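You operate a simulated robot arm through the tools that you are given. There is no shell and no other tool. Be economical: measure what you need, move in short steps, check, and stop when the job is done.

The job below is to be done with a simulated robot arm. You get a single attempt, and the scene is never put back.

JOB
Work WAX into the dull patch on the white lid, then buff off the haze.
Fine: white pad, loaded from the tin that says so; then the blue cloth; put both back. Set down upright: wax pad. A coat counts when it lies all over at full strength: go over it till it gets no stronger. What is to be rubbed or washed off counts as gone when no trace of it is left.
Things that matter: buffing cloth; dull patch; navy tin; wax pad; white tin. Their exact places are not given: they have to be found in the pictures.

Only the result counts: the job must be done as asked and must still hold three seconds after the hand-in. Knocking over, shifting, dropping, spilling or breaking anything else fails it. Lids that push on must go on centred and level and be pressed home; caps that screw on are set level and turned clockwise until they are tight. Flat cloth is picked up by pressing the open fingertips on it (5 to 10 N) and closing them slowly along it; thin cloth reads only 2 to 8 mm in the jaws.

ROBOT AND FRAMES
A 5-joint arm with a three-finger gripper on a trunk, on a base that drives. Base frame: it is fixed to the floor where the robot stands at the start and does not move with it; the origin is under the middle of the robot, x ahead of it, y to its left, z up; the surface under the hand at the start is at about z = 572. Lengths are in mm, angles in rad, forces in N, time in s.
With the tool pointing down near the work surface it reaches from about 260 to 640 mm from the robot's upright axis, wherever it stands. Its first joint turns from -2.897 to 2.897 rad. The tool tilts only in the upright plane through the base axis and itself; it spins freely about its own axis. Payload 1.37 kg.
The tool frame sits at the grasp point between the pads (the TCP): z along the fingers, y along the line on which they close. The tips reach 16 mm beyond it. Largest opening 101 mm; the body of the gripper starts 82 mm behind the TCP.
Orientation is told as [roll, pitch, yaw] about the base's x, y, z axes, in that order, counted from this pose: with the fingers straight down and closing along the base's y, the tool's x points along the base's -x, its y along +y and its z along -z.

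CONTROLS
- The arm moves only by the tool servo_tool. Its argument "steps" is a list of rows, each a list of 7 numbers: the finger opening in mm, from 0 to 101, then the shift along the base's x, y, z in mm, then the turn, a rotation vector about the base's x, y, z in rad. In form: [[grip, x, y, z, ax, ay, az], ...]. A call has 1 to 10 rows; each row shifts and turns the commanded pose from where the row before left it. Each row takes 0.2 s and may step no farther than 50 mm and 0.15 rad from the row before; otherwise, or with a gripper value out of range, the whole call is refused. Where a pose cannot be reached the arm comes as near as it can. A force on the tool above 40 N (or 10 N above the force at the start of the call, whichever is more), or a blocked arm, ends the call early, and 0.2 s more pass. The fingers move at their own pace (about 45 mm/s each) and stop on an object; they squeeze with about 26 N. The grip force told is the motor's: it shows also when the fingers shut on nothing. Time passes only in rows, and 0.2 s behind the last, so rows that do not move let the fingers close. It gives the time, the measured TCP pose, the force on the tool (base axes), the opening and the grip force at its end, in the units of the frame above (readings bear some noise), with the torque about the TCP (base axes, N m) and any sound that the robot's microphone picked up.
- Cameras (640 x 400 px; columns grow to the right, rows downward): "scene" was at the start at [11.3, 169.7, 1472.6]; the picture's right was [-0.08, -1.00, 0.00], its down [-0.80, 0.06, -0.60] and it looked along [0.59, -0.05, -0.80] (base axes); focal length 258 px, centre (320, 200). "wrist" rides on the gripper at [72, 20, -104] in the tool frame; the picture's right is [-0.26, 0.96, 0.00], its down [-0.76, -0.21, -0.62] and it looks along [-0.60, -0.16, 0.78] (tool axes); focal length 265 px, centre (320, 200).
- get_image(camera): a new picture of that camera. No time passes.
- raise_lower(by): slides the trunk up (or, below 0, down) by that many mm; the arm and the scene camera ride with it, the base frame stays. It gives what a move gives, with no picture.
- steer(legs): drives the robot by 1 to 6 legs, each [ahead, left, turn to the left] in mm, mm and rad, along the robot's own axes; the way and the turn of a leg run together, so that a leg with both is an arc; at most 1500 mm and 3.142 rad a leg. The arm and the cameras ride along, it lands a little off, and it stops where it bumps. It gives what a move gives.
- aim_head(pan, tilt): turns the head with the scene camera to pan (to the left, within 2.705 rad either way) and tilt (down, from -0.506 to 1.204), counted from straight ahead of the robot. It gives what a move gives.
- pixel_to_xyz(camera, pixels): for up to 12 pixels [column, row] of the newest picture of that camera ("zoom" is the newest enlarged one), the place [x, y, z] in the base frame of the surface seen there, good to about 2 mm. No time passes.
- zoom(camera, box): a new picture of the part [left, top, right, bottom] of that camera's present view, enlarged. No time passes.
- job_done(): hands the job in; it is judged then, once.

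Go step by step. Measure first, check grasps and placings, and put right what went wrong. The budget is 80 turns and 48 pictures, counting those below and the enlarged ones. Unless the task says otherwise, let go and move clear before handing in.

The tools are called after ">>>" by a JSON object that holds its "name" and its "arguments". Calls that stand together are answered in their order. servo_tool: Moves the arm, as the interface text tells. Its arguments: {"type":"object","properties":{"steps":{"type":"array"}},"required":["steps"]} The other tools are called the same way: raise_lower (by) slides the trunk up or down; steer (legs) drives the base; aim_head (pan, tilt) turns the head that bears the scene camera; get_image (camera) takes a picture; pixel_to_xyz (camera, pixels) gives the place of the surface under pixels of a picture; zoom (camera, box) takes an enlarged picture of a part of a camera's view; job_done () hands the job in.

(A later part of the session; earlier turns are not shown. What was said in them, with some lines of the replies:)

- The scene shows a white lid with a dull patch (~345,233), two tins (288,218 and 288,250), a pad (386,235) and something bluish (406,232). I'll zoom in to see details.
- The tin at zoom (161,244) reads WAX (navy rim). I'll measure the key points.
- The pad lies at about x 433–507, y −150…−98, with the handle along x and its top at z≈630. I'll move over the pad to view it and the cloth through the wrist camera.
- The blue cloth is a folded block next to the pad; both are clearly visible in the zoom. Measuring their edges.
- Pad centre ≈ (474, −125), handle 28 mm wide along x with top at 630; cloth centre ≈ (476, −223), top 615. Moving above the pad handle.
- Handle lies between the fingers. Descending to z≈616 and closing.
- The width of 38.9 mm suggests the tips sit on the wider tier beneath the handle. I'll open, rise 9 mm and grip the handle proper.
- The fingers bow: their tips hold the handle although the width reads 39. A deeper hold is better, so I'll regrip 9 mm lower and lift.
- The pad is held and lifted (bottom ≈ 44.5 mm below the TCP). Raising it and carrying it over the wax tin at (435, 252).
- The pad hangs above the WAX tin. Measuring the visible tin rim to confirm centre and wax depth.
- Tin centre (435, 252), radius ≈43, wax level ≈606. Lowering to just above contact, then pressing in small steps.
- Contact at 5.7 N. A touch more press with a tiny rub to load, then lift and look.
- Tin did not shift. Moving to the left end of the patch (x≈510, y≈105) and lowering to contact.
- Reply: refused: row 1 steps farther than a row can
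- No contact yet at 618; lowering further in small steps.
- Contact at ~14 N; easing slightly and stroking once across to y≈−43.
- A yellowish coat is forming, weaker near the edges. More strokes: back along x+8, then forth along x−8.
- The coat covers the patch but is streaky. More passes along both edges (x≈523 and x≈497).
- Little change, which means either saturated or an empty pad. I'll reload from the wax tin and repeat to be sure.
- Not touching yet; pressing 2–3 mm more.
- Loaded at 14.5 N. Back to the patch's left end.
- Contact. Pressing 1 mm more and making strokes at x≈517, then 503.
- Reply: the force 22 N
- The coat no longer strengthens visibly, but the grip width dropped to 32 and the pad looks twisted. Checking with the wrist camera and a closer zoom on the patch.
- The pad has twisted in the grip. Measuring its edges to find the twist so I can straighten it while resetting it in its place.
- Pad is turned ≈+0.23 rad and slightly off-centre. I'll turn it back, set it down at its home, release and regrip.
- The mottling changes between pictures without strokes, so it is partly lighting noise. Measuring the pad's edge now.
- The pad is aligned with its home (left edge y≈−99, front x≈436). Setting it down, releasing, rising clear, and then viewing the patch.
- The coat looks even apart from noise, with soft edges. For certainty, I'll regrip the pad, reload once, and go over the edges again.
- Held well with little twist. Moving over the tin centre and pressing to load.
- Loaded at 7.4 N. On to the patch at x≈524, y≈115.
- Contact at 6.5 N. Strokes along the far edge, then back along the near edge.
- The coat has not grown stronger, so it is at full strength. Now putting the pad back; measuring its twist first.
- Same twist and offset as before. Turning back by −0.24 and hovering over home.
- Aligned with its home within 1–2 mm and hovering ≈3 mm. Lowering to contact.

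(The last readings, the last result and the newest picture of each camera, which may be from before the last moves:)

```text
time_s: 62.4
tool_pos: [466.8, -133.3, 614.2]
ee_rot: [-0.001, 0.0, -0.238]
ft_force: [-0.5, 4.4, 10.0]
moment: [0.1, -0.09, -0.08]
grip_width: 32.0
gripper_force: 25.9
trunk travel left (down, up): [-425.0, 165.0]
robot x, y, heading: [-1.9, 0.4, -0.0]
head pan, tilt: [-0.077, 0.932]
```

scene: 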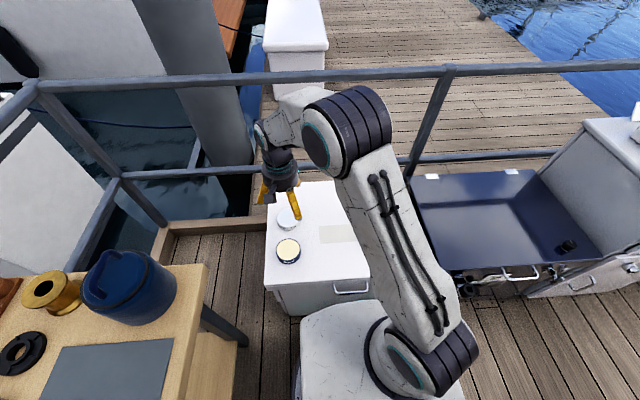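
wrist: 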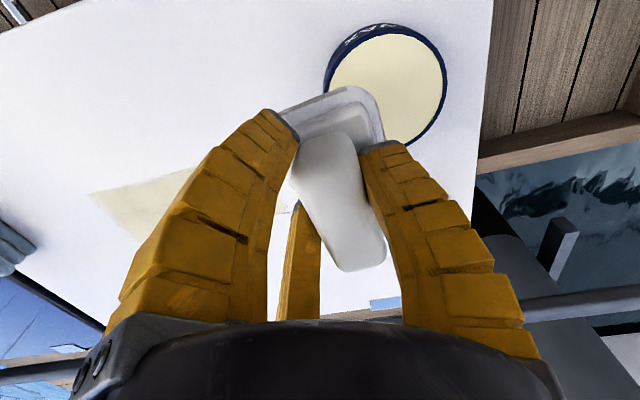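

It is resting. Releasing, lifting and moving over the cloth (476, −223).

>>> {"name": "servo_tool", "arguments": {"steps": [[60, 0, 0, 0, 0, 0, 0], [60, 0, 0, 0, 0, 0, 0], [60, 0, 0, 0, 0, 0, 0], [60, 0, 0, 45, 0, 0, 0], [60, 0, 0, 45, 0, 0, 0], [90, 5, -30, 0, 0, 0, 0.12], [90, 5, -30, 0, 0, 0, 0.12], [90, 0, -30, 0, 0, 0, 0], [90, 0, 0, 0, 0, 0, 0]]}}

>>> {"name": "get_image", "arguments": {"camera": "wrist"}}

>>> {"name": "zoom", "arguments": {"camera": "scene", "box": [330, 190, 450, 270]}}

```text
time_s: 64.4
tool_pos: [476.3, -224.4, 703.9]
ee_rot: [0.0, 0.0, 0.002]
ft_force: [-0.3, -0.2, -0.1]
moment: [0.0, 0.02, 0.01]
grip_width: 91.0
gripper_force: 0.9
trunk travel left (down, up): [-425.0, 165.0]
robot x, y, heading: [1.4, -0.9, -0.001]
head pan, tilt: [-0.077, 0.932]
```

```text
22 pictures are left
```

wrist: 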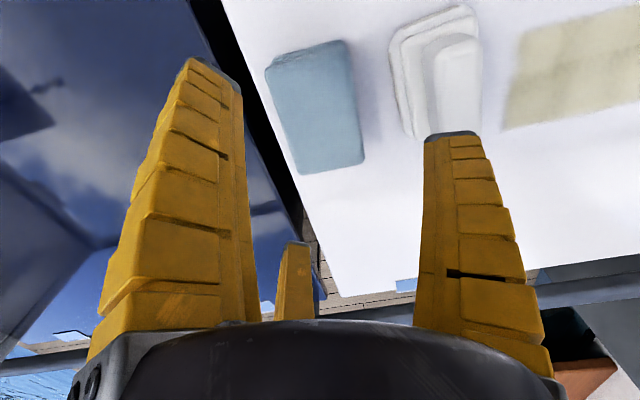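

```text
5.00 times, centred on (390, 230) of scene
```

zoom: 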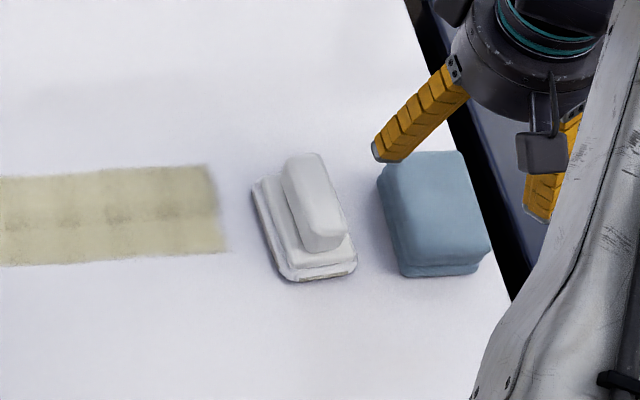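

The pad stands upright but may have turned slightly on release. Measuring pad and cloth.

>>> {"name": "pixel_to_xyz", "arguments": {"camera": "zoom", "pixels": [[255, 200], [265, 228], [277, 260], [295, 281], [325, 277], [352, 272], [303, 160], [322, 240], [380, 175], [400, 255], [487, 245], [450, 200]]}}

>>> {"name": "pixel_to_xyz", "arguments": {"camera": "wrist", "pixels": [[268, 75], [345, 45], [362, 155], [300, 168], [315, 105], [355, 100], [290, 135], [458, 60]]}}

```text
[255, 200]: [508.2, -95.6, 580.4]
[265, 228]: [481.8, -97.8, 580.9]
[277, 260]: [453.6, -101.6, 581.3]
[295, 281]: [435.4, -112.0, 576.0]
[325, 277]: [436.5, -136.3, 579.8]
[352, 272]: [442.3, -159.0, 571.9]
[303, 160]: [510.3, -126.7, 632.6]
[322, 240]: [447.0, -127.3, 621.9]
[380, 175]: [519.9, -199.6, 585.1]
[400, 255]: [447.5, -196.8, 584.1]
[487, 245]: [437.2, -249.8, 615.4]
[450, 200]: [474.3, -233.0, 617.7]
```

```text
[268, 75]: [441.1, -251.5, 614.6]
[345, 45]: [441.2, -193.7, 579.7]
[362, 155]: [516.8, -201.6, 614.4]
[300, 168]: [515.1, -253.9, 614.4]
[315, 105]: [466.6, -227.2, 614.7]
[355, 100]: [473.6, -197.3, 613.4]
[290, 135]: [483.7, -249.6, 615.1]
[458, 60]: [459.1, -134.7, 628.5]
```

Pad is in place, turned only ≈0.1 rad. Cloth centre (477, −225), 58 wide, top 614.5. Checking the height of what lies right of the cloth before lowering fingers there.

>>> {"name": "pixel_to_xyz", "arguments": {"camera": "zoom", "pixels": [[500, 250], [498, 225], [515, 250], [518, 235], [483, 160], [500, 270]]}}

>>> {"name": "pixel_to_xyz", "arguments": {"camera": "wrist", "pixels": [[240, 80], [270, 130], [290, 200], [230, 60], [255, 90], [262, 180]]}}

```text
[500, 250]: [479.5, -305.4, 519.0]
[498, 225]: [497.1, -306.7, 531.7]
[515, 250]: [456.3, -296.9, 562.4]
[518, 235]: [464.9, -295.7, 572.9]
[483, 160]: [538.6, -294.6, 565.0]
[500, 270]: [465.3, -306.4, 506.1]
```

```text
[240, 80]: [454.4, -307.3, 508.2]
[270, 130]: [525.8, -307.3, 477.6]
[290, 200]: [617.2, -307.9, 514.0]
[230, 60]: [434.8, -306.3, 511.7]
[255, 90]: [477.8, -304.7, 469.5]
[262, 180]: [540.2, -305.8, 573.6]
```

Nothing stands higher than 574 there. Descending to z≈604 and closing on the folded cloth.

>>> {"name": "servo_tool", "arguments": {"steps": [[84, 0, 0, -45, 0, 0, 0], [84, 0, 0, -40, 0, 0, 0], [84, 0, 0, -15, 0, 0, 0], [40, 0, 0, 0, 0, 0, 0], [30, 0, 0, 0, 0, 0, 0], [20, 0, 0, 0, 0, 0, 0], [15, 0, 0, 0, 0, 0, 0], [15, 0, 0, 0, 0, 0, 0], [15, 0, 0, 20, 0, 0, 0], [15, 0, 0, 30, 0, 0, 0]]}}

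>>> {"name": "get_image", "arguments": {"camera": "wrist"}}

```text
time_s: 65.2
tool_pos: [493.4, -232.5, 616.6]
ee_rot: [-0.023, -0.043, 0.004]
ft_force: [6.9, -0.5, 14.0]
moment: [-0.38, -0.76, 0.15]
grip_width: 96.9
gripper_force: 10.1
trunk travel left (down, up): [-425.0, 165.0]
robot x, y, heading: [3.9, -0.2, 0.004]
head pan, tilt: [-0.077, 0.932]
stopped in row 3: the force on the tool passed its limit at 43 N (the readings are from after the stop); the commanded pose is now the measured one
```

```text
20 pictures are left
```

wrist: 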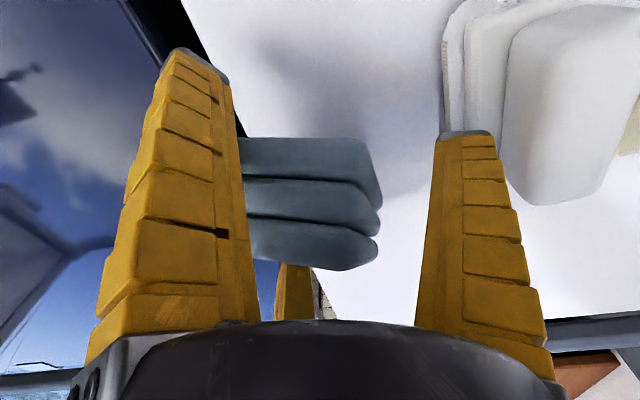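

The descent was blocked (43 N) and the tool was pushed aside. Looking at the scene before anything else.

>>> {"name": "zoom", "arguments": {"camera": "scene", "box": [340, 190, 460, 270]}}

```text
5.00 times, centred on (400, 230) of scene
```

zoom: 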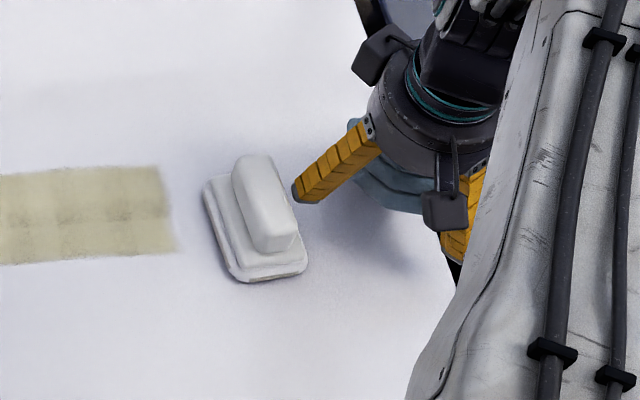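

The cloth seems tipped or pushed. Rising straight up to see it clearly.

>>> {"name": "servo_tool", "arguments": {"steps": [[96, 0, 0, 20, 0, 0, 0], [96, 0, 0, 40, 0, 0, 0], [96, 0, 0, 50, 0, 0, 0], [96, -20, 0, 30, 0, 0, 0], [96, 0, 0, 0, 0, 0, 0]]}}

>>> {"name": "get_image", "arguments": {"camera": "wrist"}}

>>> {"name": "zoom", "arguments": {"camera": "scene", "box": [340, 190, 460, 270]}}

```text
time_s: 66.4
tool_pos: [468.9, -229.1, 755.3]
ee_rot: [-0.019, -0.032, 0.004]
ft_force: [0.2, -0.2, -0.1]
moment: [0.04, 0.0, 0.0]
grip_width: 96.6
gripper_force: 0.0
trunk travel left (down, up): [-425.0, 165.0]
robot x, y, heading: [-0.7, 3.3, -0.004]
head pan, tilt: [-0.077, 0.932]
```

```text
18 pictures are left
```

wrist: 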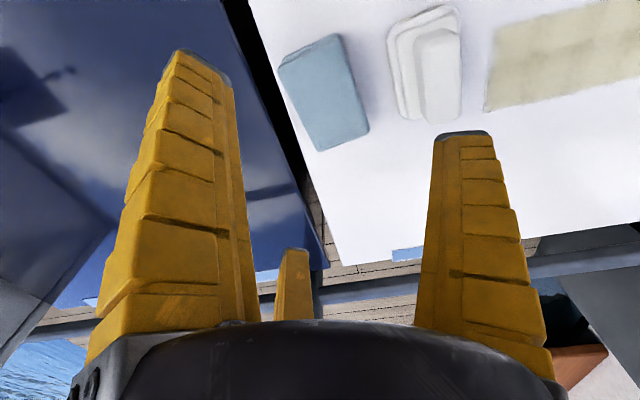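

```text
5.00 times, centred on (400, 230) of scene
```

zoom: 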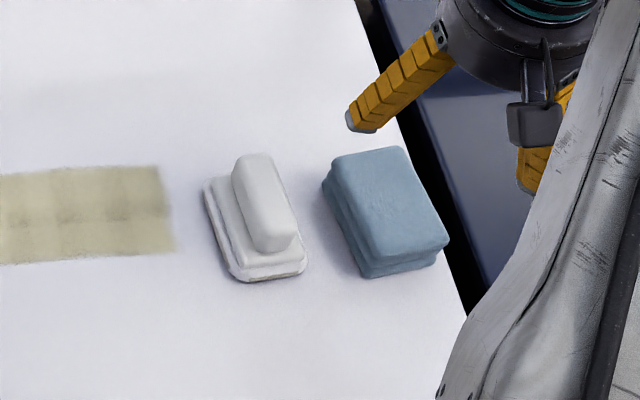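

Moment and displacement show the contact came from a third finger on the far side (it is visible at (293,260) in the wrist view), so the hand is really a three-finger one. The cloth only turned a bit. I'll measure it again and grasp it with all three fingers around it.

>>> {"name": "pixel_to_xyz", "arguments": {"camera": "zoom", "pixels": [[332, 165], [345, 205], [362, 245], [405, 152], [447, 238], [380, 252], [395, 200], [425, 195], [325, 190], [365, 270], [210, 200], [235, 265]]}}

>>> {"name": "pixel_to_xyz", "arguments": {"camera": "wrist", "pixels": [[280, 70], [336, 40], [367, 122], [322, 148], [300, 110], [352, 82], [345, 136], [305, 55]]}}

```text
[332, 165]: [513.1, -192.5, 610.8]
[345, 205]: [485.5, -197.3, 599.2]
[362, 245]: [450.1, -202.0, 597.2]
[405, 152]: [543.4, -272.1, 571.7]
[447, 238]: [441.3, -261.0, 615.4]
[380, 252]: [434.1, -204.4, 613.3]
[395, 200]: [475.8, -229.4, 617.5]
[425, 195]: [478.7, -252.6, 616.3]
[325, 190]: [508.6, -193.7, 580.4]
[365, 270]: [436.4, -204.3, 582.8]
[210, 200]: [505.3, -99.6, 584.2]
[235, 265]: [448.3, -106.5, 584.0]
```

```text
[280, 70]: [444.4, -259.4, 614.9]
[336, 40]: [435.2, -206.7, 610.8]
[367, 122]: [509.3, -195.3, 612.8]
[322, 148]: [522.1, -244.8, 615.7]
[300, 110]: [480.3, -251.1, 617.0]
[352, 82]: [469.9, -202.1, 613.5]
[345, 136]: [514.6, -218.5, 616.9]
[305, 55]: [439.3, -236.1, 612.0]
```

Cloth centre ≈ (478, −226), turned 0.15 rad. TCP goes to (480, −238) at yaw 0.15, fully open, so one finger lands left and two at the right corners.

>>> {"name": "servo_tool", "arguments": {"steps": [[101, 6, -5, 0, 0.019, 0.032, 0], [101, 5, -4, 0, 0, 0, 0.14], [101, 0, 0, -45, 0, 0, 0], [101, 0, 0, -45, 0, 0, 0], [101, 0, 0, 0, 0, 0, 0]]}}

>>> {"name": "get_image", "arguments": {"camera": "wrist"}}

>>> {"name": "zoom", "arguments": {"camera": "scene", "box": [340, 190, 460, 270]}}

```text
time_s: 67.6
tool_pos: [479.9, -238.4, 663.1]
ee_rot: [-0.001, -0.001, 0.143]
ft_force: [0.1, -0.3, 0.5]
moment: [0.01, 0.0, 0.01]
grip_width: 100.5
gripper_force: 0.1
trunk travel left (down, up): [-425.0, 165.0]
robot x, y, heading: [4.4, 1.1, -0.001]
head pan, tilt: [-0.077, 0.932]
```

```text
16 pictures are left
```

wrist: 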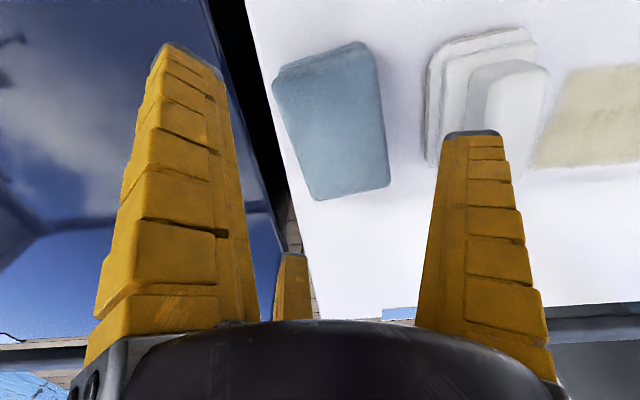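

```text
5.00 times, centred on (400, 230) of scene
```

zoom: 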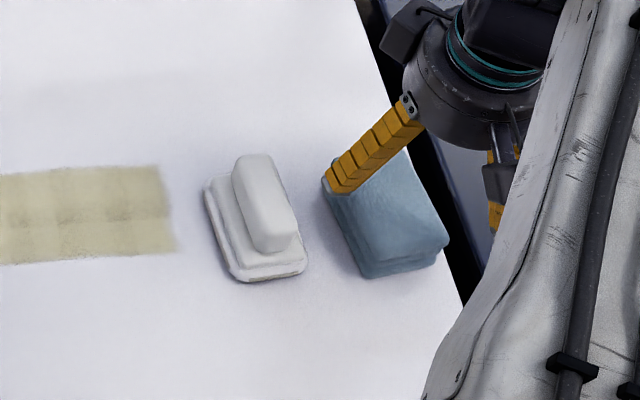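

Fingers look placed around the cloth. Descending slowly so a touch shows early.

>>> {"name": "servo_tool", "arguments": {"steps": [[101, 0, 0, -20, 0, 0, 0], [101, 0, 0, -10, 0, 0, 0], [101, 0, 0, -4, 0, 0, 0], [101, 0, 0, 0, 0, 0, 0]]}}

>>> {"name": "servo_tool", "arguments": {"steps": [[101, 0, 0, -3, 0, 0, 0], [101, 0, 0, -3, 0, 0, 0], [101, 0, 0, 0, 0, 0, 0]]}}

```text
time_s: 68.6
tool_pos: [480.2, -239.3, 630.0]
ee_rot: [0.0, 0.0, 0.144]
ft_force: [-0.2, 0.5, -0.3]
moment: [0.0, 0.03, -0.01]
grip_width: 100.6
gripper_force: 0.1
trunk travel left (down, up): [-425.0, 165.0]
robot x, y, heading: [1.0, -4.0, -0.001]
head pan, tilt: [-0.077, 0.932]
```

```text
time_s: 69.4
tool_pos: [479.7, -240.2, 624.6]
ee_rot: [0.002, 0.001, 0.142]
ft_force: [-0.1, -0.3, -0.5]
moment: [0.02, -0.01, -0.01]
grip_width: 100.4
gripper_force: 0.1
trunk travel left (down, up): [-425.0, 165.0]
robot x, y, heading: [0.1, -1.5, 0.003]
head pan, tilt: [-0.077, 0.932]
```

Tips are now ~8 mm below the cloth's top with no contact. Continuing to z≈602 and closing.

>>> {"name": "servo_tool", "arguments": {"steps": [[101, 0, 0, -8, 0, 0, 0], [101, 0, 0, -8, 0, 0, 0], [101, 0, 0, -6, 0, 0, 0], [90, 0, 0, 0, 0, 0, 0], [80, 0, 0, 0, 0, 0, 0], [70, 0, 0, 0, 0, 0, 0], [60, 0, 0, 0, 0, 0, 0], [50, 0, 0, 0, 0, 0, 0], [40, 0, 0, 0, 0, 0, 0]]}}

>>> {"name": "get_image", "arguments": {"camera": "wrist"}}

```text
time_s: 71.4
tool_pos: [480.0, -238.4, 601.4]
ee_rot: [0.001, 0.001, 0.142]
ft_force: [0.0, 0.0, 0.8]
moment: [0.0, 0.01, -0.01]
grip_width: 86.0
gripper_force: 25.7
trunk travel left (down, up): [-425.0, 165.0]
robot x, y, heading: [-0.6, 0.2, 0.003]
head pan, tilt: [-0.077, 0.932]
```

```text
14 pictures are left
```

wrist: 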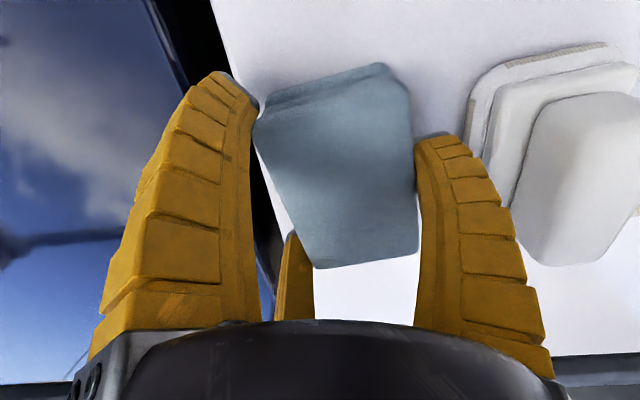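

Width 86 as the three-finger geometry predicts: firm hold. Lifting high to clear the pad and carrying it to the patch, turning it square.

>>> {"name": "servo_tool", "arguments": {"steps": [[40, 0, 0, 20, 0, 0, 0], [40, 0, 0, 40, 0, 0, 0], [40, 0, 0, 40, 0, 0, 0], [40, 4, 48, 0, 0, 0, 0], [40, 4, 48, 0, 0, 0, 0], [40, 4, 48, 0, 0, 0, 0], [40, 4, 48, 0, 0, 0, -0.07], [40, 4, 48, 0, 0, 0, -0.073], [40, 5, 48, 0, 0, 0, 0], [40, 5, 45, 0, 0, 0, 0]]}}

>>> {"name": "zoom", "arguments": {"camera": "scene", "box": [270, 180, 420, 280]}}

```text
time_s: 73.6
tool_pos: [509.0, 93.3, 701.8]
ee_rot: [-0.001, 0.002, 0.001]
ft_force: [0.5, -0.5, 0.1]
moment: [-0.01, -0.01, -0.02]
grip_width: 85.9
gripper_force: 26.0
trunk travel left (down, up): [-425.0, 165.0]
robot x, y, heading: [-0.9, -1.4, -0.006]
head pan, tilt: [-0.077, 0.932]
```

```text
4.00 times, centred on (345, 230) of scene
```

zoom: 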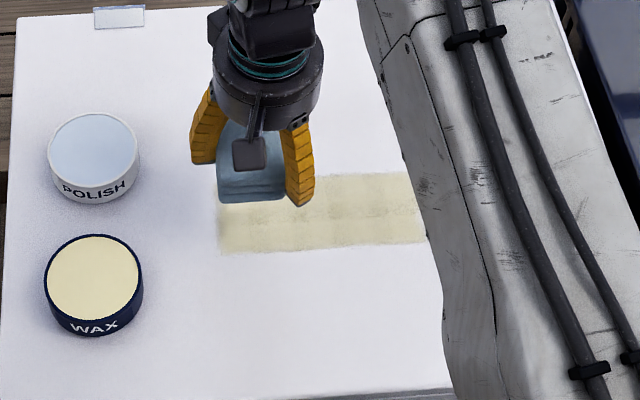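

The cloth is held over the patch's left end. Lowering to contact (≈602).

>>> {"name": "servo_tool", "arguments": {"steps": [[40, 0, 0, -45, 0, 0, 0], [40, 0, 0, -45, 0, 0, 0], [40, 0, 0, -6, 0, 0, 0], [40, 0, 0, -3, 0, 0, 0], [40, 0, 0, -1.5, 0, 0, 0], [40, 0, 0, 0, 0, 0, 0]]}}

```text
time_s: 75.0
tool_pos: [510.4, 93.1, 601.4]
ee_rot: [0.0, -0.003, 0.001]
ft_force: [-0.3, -0.3, 7.8]
moment: [0.2, 0.32, -0.04]
grip_width: 86.1
gripper_force: 25.8
trunk travel left (down, up): [-425.0, 165.0]
robot x, y, heading: [-0.0, 1.3, 0.0]
head pan, tilt: [-0.077, 0.932]
```

Contact at 7.8 N. Buffing: stroke right at x+10, back left at x−10.

>>> {"name": "servo_tool", "arguments": {"steps": [[40, 10, 10, -0.5, 0, 0, 0], [40, 0, -24, 0, 0, 0, 0], [40, 0, -24, 0, 0, 0, 0], [40, 0, -24, 0, 0, 0, 0], [40, 0, -24, 0, 0, 0, 0], [40, 0, -24, 0, 0, 0, 0], [40, 0, -24, 0, 0, 0, 0], [40, 0, -22, 0, 0, 0, 0], [40, -20, 0, 0, 0, 0, 0]]}}

>>> {"name": "servo_tool", "arguments": {"steps": [[40, 0, 24, 0, 0, 0, 0], [40, 0, 24, 0, 0, 0, 0], [40, 0, 24, 0, 0, 0, 0], [40, 0, 24, 0, 0, 0, 0], [40, 0, 24, 0, 0, 0, 0], [40, 0, 24, 0, 0, 0, 0], [40, 0, 22, 0, 0, 0, 0], [40, 10, 0, 0, 0, 0, 0]]}}

>>> {"name": "zoom", "arguments": {"camera": "scene", "box": [270, 180, 420, 280]}}

```text
time_s: 77.0
tool_pos: [500.2, -62.5, 602.8]
ee_rot: [0.0, -0.003, 0.0]
ft_force: [6.9, 0.1, 20.3]
moment: [0.37, 0.45, -0.05]
grip_width: 85.9
gripper_force: 26.1
trunk travel left (down, up): [-425.0, 165.0]
robot x, y, heading: [3.4, 1.0, 0.001]
head pan, tilt: [-0.077, 0.932]
```

```text
time_s: 78.8
tool_pos: [508.3, 103.7, 602.0]
ee_rot: [0.001, 0.001, 0.001]
ft_force: [-5.7, 1.8, 12.7]
moment: [0.56, -0.04, 0.27]
grip_width: 85.8
gripper_force: 25.9
trunk travel left (down, up): [-425.0, 165.0]
robot x, y, heading: [1.1, -0.8, -0.003]
head pan, tilt: [-0.077, 0.932]
```

```text
4.00 times, centred on (345, 230) of scene
```

zoom: 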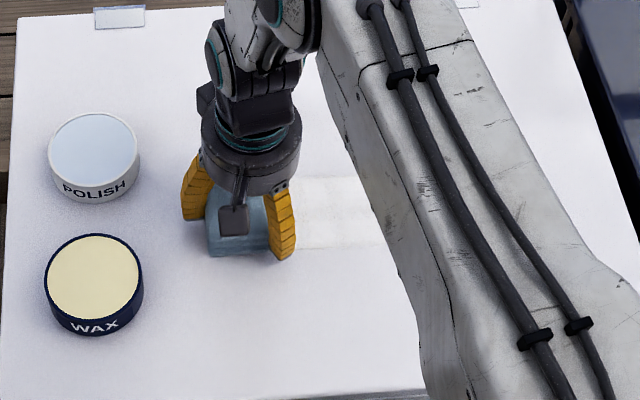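

Most haze is gone already. More passes at x±14 to catch the edges.

>>> {"name": "servo_tool", "arguments": {"steps": [[40, 14, 0, 0, 0, 0, 0], [40, 0, -24, 0, 0, 0, 0], [40, 0, -24, 0, 0, 0, 0], [40, 0, -24, 0, 0, 0, 0], [40, 0, -24, 0, 0, 0, 0], [40, 0, -24, 0, 0, 0, 0], [40, 0, -24, 0, 0, 0, 0], [40, 0, -26, 0, 0, 0, 0], [40, -15, 0, 0, 0, 0, 0], [40, -15, 0, 0, 0, 0, 0]]}}

>>> {"name": "servo_tool", "arguments": {"steps": [[40, 0, 24, 0, 0, 0, 0], [40, 0, 24, 0, 0, 0, 0], [40, 0, 24, 0, 0, 0, 0], [40, 0, 24, 0, 0, 0, 0], [40, 0, 24, 0, 0, 0, 0], [40, 0, 24, 0, 0, 0, 0], [40, 0, 26, 0, 0, 0, 0], [40, 15, 0, 0, 0, 0, 0]]}}

>>> {"name": "servo_tool", "arguments": {"steps": [[40, 0, -24, 0, 0, 0, 0], [40, 0, -24, 0, 0, 0, 0], [40, 0, -24, 0, 0, 0, 0], [40, 0, -24, 0, 0, 0, 0], [40, 0, -24, 0, 0, 0, 0], [40, 0, -24, 0, 0, 0, 0], [40, 0, -26, 0, 0, 0, 0], [40, 0, 0, 40, 0, 0, 0], [40, 0, -20, 45, 0, 0, 0], [40, -15, -45, 10, 0, 0, 0]]}}

>>> {"name": "zoom", "arguments": {"camera": "scene", "box": [300, 195, 410, 265]}}

```text
time_s: 81.0
tool_pos: [494.3, -67.4, 602.0]
ee_rot: [-0.001, 0.0, -0.001]
ft_force: [4.7, -1.8, 12.1]
moment: [0.39, -0.03, -0.14]
grip_width: 85.8
gripper_force: 25.7
trunk travel left (down, up): [-425.0, 165.0]
robot x, y, heading: [-1.8, -1.1, 0.0]
head pan, tilt: [-0.077, 0.932]
```

```text
time_s: 82.8
tool_pos: [508.1, 106.1, 601.5]
ee_rot: [0.0, 0.0, 0.001]
ft_force: [-4.1, 0.3, 7.9]
moment: [0.39, 0.02, 0.19]
grip_width: 85.6
gripper_force: 26.0
trunk travel left (down, up): [-425.0, 165.0]
robot x, y, heading: [-0.0, -0.3, -0.001]
head pan, tilt: [-0.077, 0.932]
```

```text
time_s: 85.0
tool_pos: [494.7, -131.5, 696.2]
ee_rot: [0.0, 0.002, -0.001]
ft_force: [-0.4, 1.3, -0.7]
moment: [-0.02, 0.0, 0.02]
grip_width: 85.6
gripper_force: 25.9
trunk travel left (down, up): [-425.0, 165.0]
robot x, y, heading: [1.2, 1.7, 0.0]
head pan, tilt: [-0.077, 0.932]
```

```text
5.71 times, centred on (355, 230) of scene
```

zoom: 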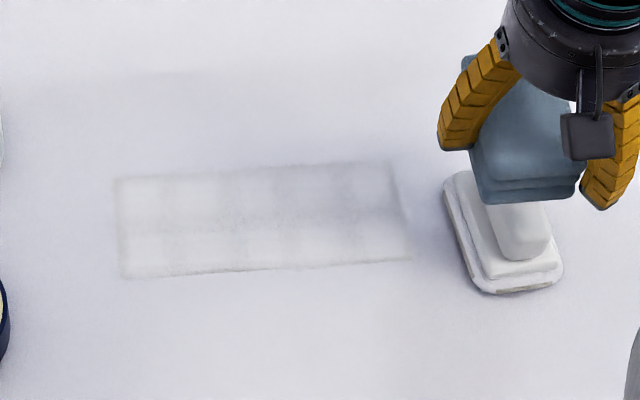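

The yellow haze is gone; only a faint outline remains at the patch border ((120,200), (260,272)). One more buffing round and compare to see whether that line is haze.

>>> {"name": "servo_tool", "arguments": {"steps": [[40, 20, 45, 0, 0, 0, 0], [40, 8, 20, -45, 0, 0, 0], [40, 0, 0, -45, 0, 0, 0], [40, 0, 0, -4.5, 0, 0, 0], [40, 0, 0, 0, 0, 0, 0]]}}

>>> {"name": "servo_tool", "arguments": {"steps": [[40, 0, 24, 0, 0, 0, 0], [40, 0, 24, 0, 0, 0, 0], [40, 0, 24, 0, 0, 0, 0], [40, 0, 24, 0, 0, 0, 0], [40, 0, 24, 0, 0, 0, 0], [40, 0, 24, 0, 0, 0, 0], [40, 0, 30, 0, 0, 0, 0], [40, -15, 0, 0, 0, 0, 0], [40, -15, 0, 0, 0, 0, 0]]}}

>>> {"name": "servo_tool", "arguments": {"steps": [[40, 0, -24, 0, 0, 0, 0], [40, 0, -24, 0, 0, 0, 0], [40, 0, -24, 0, 0, 0, 0], [40, 0, -24, 0, 0, 0, 0], [40, 0, -24, 0, 0, 0, 0], [40, 0, -24, 0, 0, 0, 0], [40, 0, -28, 0, 0, 0, 0], [40, 0, 0, 40, 0, 0, 0], [40, 0, -20, 45, 0, 0, 0], [40, 0, -45, 10, 0, 0, 0]]}}

>>> {"name": "zoom", "arguments": {"camera": "scene", "box": [300, 195, 410, 265]}}

```text
time_s: 86.2
tool_pos: [521.0, -65.3, 602.8]
ee_rot: [0.0, -0.003, 0.0]
ft_force: [1.2, -0.9, 7.4]
moment: [0.26, 0.14, -0.07]
grip_width: 85.7
gripper_force: 26.2
trunk travel left (down, up): [-425.0, 165.0]
robot x, y, heading: [1.7, 0.8, -0.0]
head pan, tilt: [-0.077, 0.932]
```

```text
time_s: 88.2
tool_pos: [491.5, 108.2, 601.1]
ee_rot: [0.0, 0.0, 0.001]
ft_force: [2.7, 0.7, 7.4]
moment: [0.31, -0.06, -0.07]
grip_width: 85.5
gripper_force: 26.0
trunk travel left (down, up): [-425.0, 165.0]
robot x, y, heading: [2.5, -0.9, 0.003]
head pan, tilt: [-0.077, 0.932]
```

```text
time_s: 90.4
tool_pos: [491.7, -128.6, 698.3]
ee_rot: [0.0, 0.0, 0.0]
ft_force: [0.9, -0.4, -0.2]
moment: [0.0, 0.0, 0.02]
grip_width: 85.7
gripper_force: 25.6
trunk travel left (down, up): [-425.0, 165.0]
robot x, y, heading: [-0.1, -0.0, -0.0]
head pan, tilt: [-0.077, 0.932]
```

```text
5.71 times, centred on (355, 230) of scene
```

zoom: 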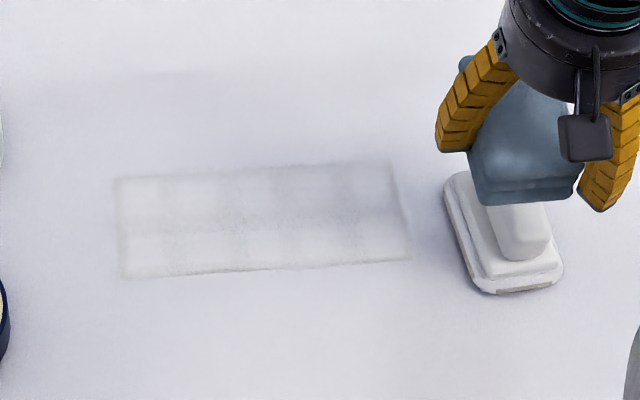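

Nothing changed with further buffing, so the haze is gone. Returning the cloth to its original place (TCP ≈ (477, −237)).

>>> {"name": "servo_tool", "arguments": {"steps": [[40, -5, -36, 0, 0, 0, 0], [40, -5, -36, 0, 0, 0, 0], [40, -5, -36, 0, 0, 0, 0], [40, 0, 0, -45, 0, 0, 0], [40, 0, 0, -45, 0, 0, 0], [40, 0, 0, -4, 0, 0, 0], [40, 0, 0, -1.5, 0, 0, 0], [40, 0, 0, 0, 0, 0, 0]]}}

```text
time_s: 92.2
tool_pos: [476.7, -237.2, 602.1]
ee_rot: [0.0, -0.001, 0.001]
ft_force: [-2.2, 0.0, 6.7]
moment: [0.32, 0.04, 0.11]
grip_width: 85.3
gripper_force: 25.9
trunk travel left (down, up): [-425.0, 165.0]
robot x, y, heading: [-2.1, -1.8, 0.004]
head pan, tilt: [-0.077, 0.932]
```

The cloth rests on the lid (6.7 N). Releasing and rising clear, then checking.

>>> {"name": "servo_tool", "arguments": {"steps": [[101, 0, 0, 0, 0, 0, 0], [101, 0, 0, 0, 0, 0, 0], [101, 0, 0, 0, 0, 0, 0], [101, 0, 0, 20, 0, 0, 0], [101, 0, 0, 45, 0, 0, 0], [101, 0, 0, 45, 0, 0, 0], [101, 0, 0, 45, 0, 0, 0], [101, 0, 0, 0, 0, 0, 0]]}}

>>> {"name": "zoom", "arguments": {"camera": "scene", "box": [340, 190, 460, 270]}}

>>> {"name": "pixel_to_xyz", "arguments": {"camera": "zoom", "pixels": [[210, 200], [235, 265], [260, 162], [275, 235], [250, 282], [290, 277], [335, 185], [350, 255], [345, 165], [420, 250], [395, 200]]}}

```text
time_s: 94.0
tool_pos: [475.4, -236.8, 757.6]
ee_rot: [0.002, 0.0, 0.0]
ft_force: [0.1, -0.4, 0.1]
moment: [-0.01, -0.03, 0.0]
grip_width: 100.7
gripper_force: 0.0
trunk travel left (down, up): [-425.0, 165.0]
robot x, y, heading: [-1.5, 1.0, 0.003]
head pan, tilt: [-0.077, 0.932]
```

```text
5.00 times, centred on (400, 230) of scene
```

zoom: 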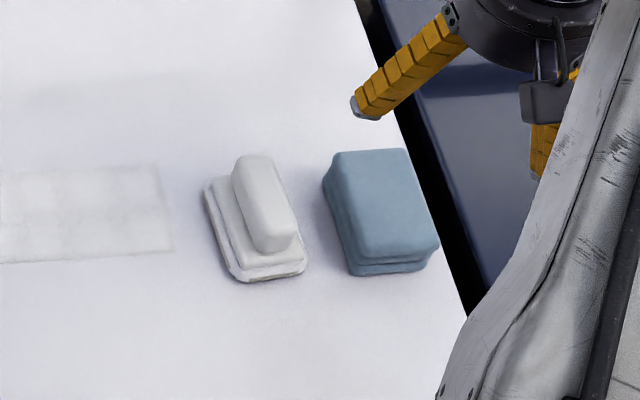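

```text
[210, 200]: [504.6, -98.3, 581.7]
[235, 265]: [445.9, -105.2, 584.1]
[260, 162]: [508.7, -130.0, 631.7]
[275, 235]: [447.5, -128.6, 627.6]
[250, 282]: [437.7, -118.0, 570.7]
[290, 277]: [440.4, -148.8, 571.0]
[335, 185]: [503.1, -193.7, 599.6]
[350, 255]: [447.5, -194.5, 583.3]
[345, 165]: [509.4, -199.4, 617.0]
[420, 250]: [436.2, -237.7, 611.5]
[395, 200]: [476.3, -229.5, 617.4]
```

The patch is waxed and buffed with no haze left, the pad stands upright and the cloth is square, both back in place, and the hand is clear; I'm handing in.

>>> {"name": "job_done", "arguments": {}}

```text
The job is handed in.
```

I waxed the dull patch from the navy WAX tin until the coat stopped getting stronger. I then buffed it with the blue cloth until the yellow haze was gone, and handed the job in.

- **Patch:** A faint grey outline remains around its border. An extra round of buffing did not change it, so I took it to be the patch edge and not leftover haze.
- **Wax pad:** It stands upright in its place, turned about 0.1 rad from how it lay at the start.
- **Blue cloth:** It is square in its original place. On my first try at picking it up, a finger I had not allowed for struck it (43 N) and turned it slightly; nothing fell or tipped.
- **Tins:** Neither had moved in the last pictures that showed them.
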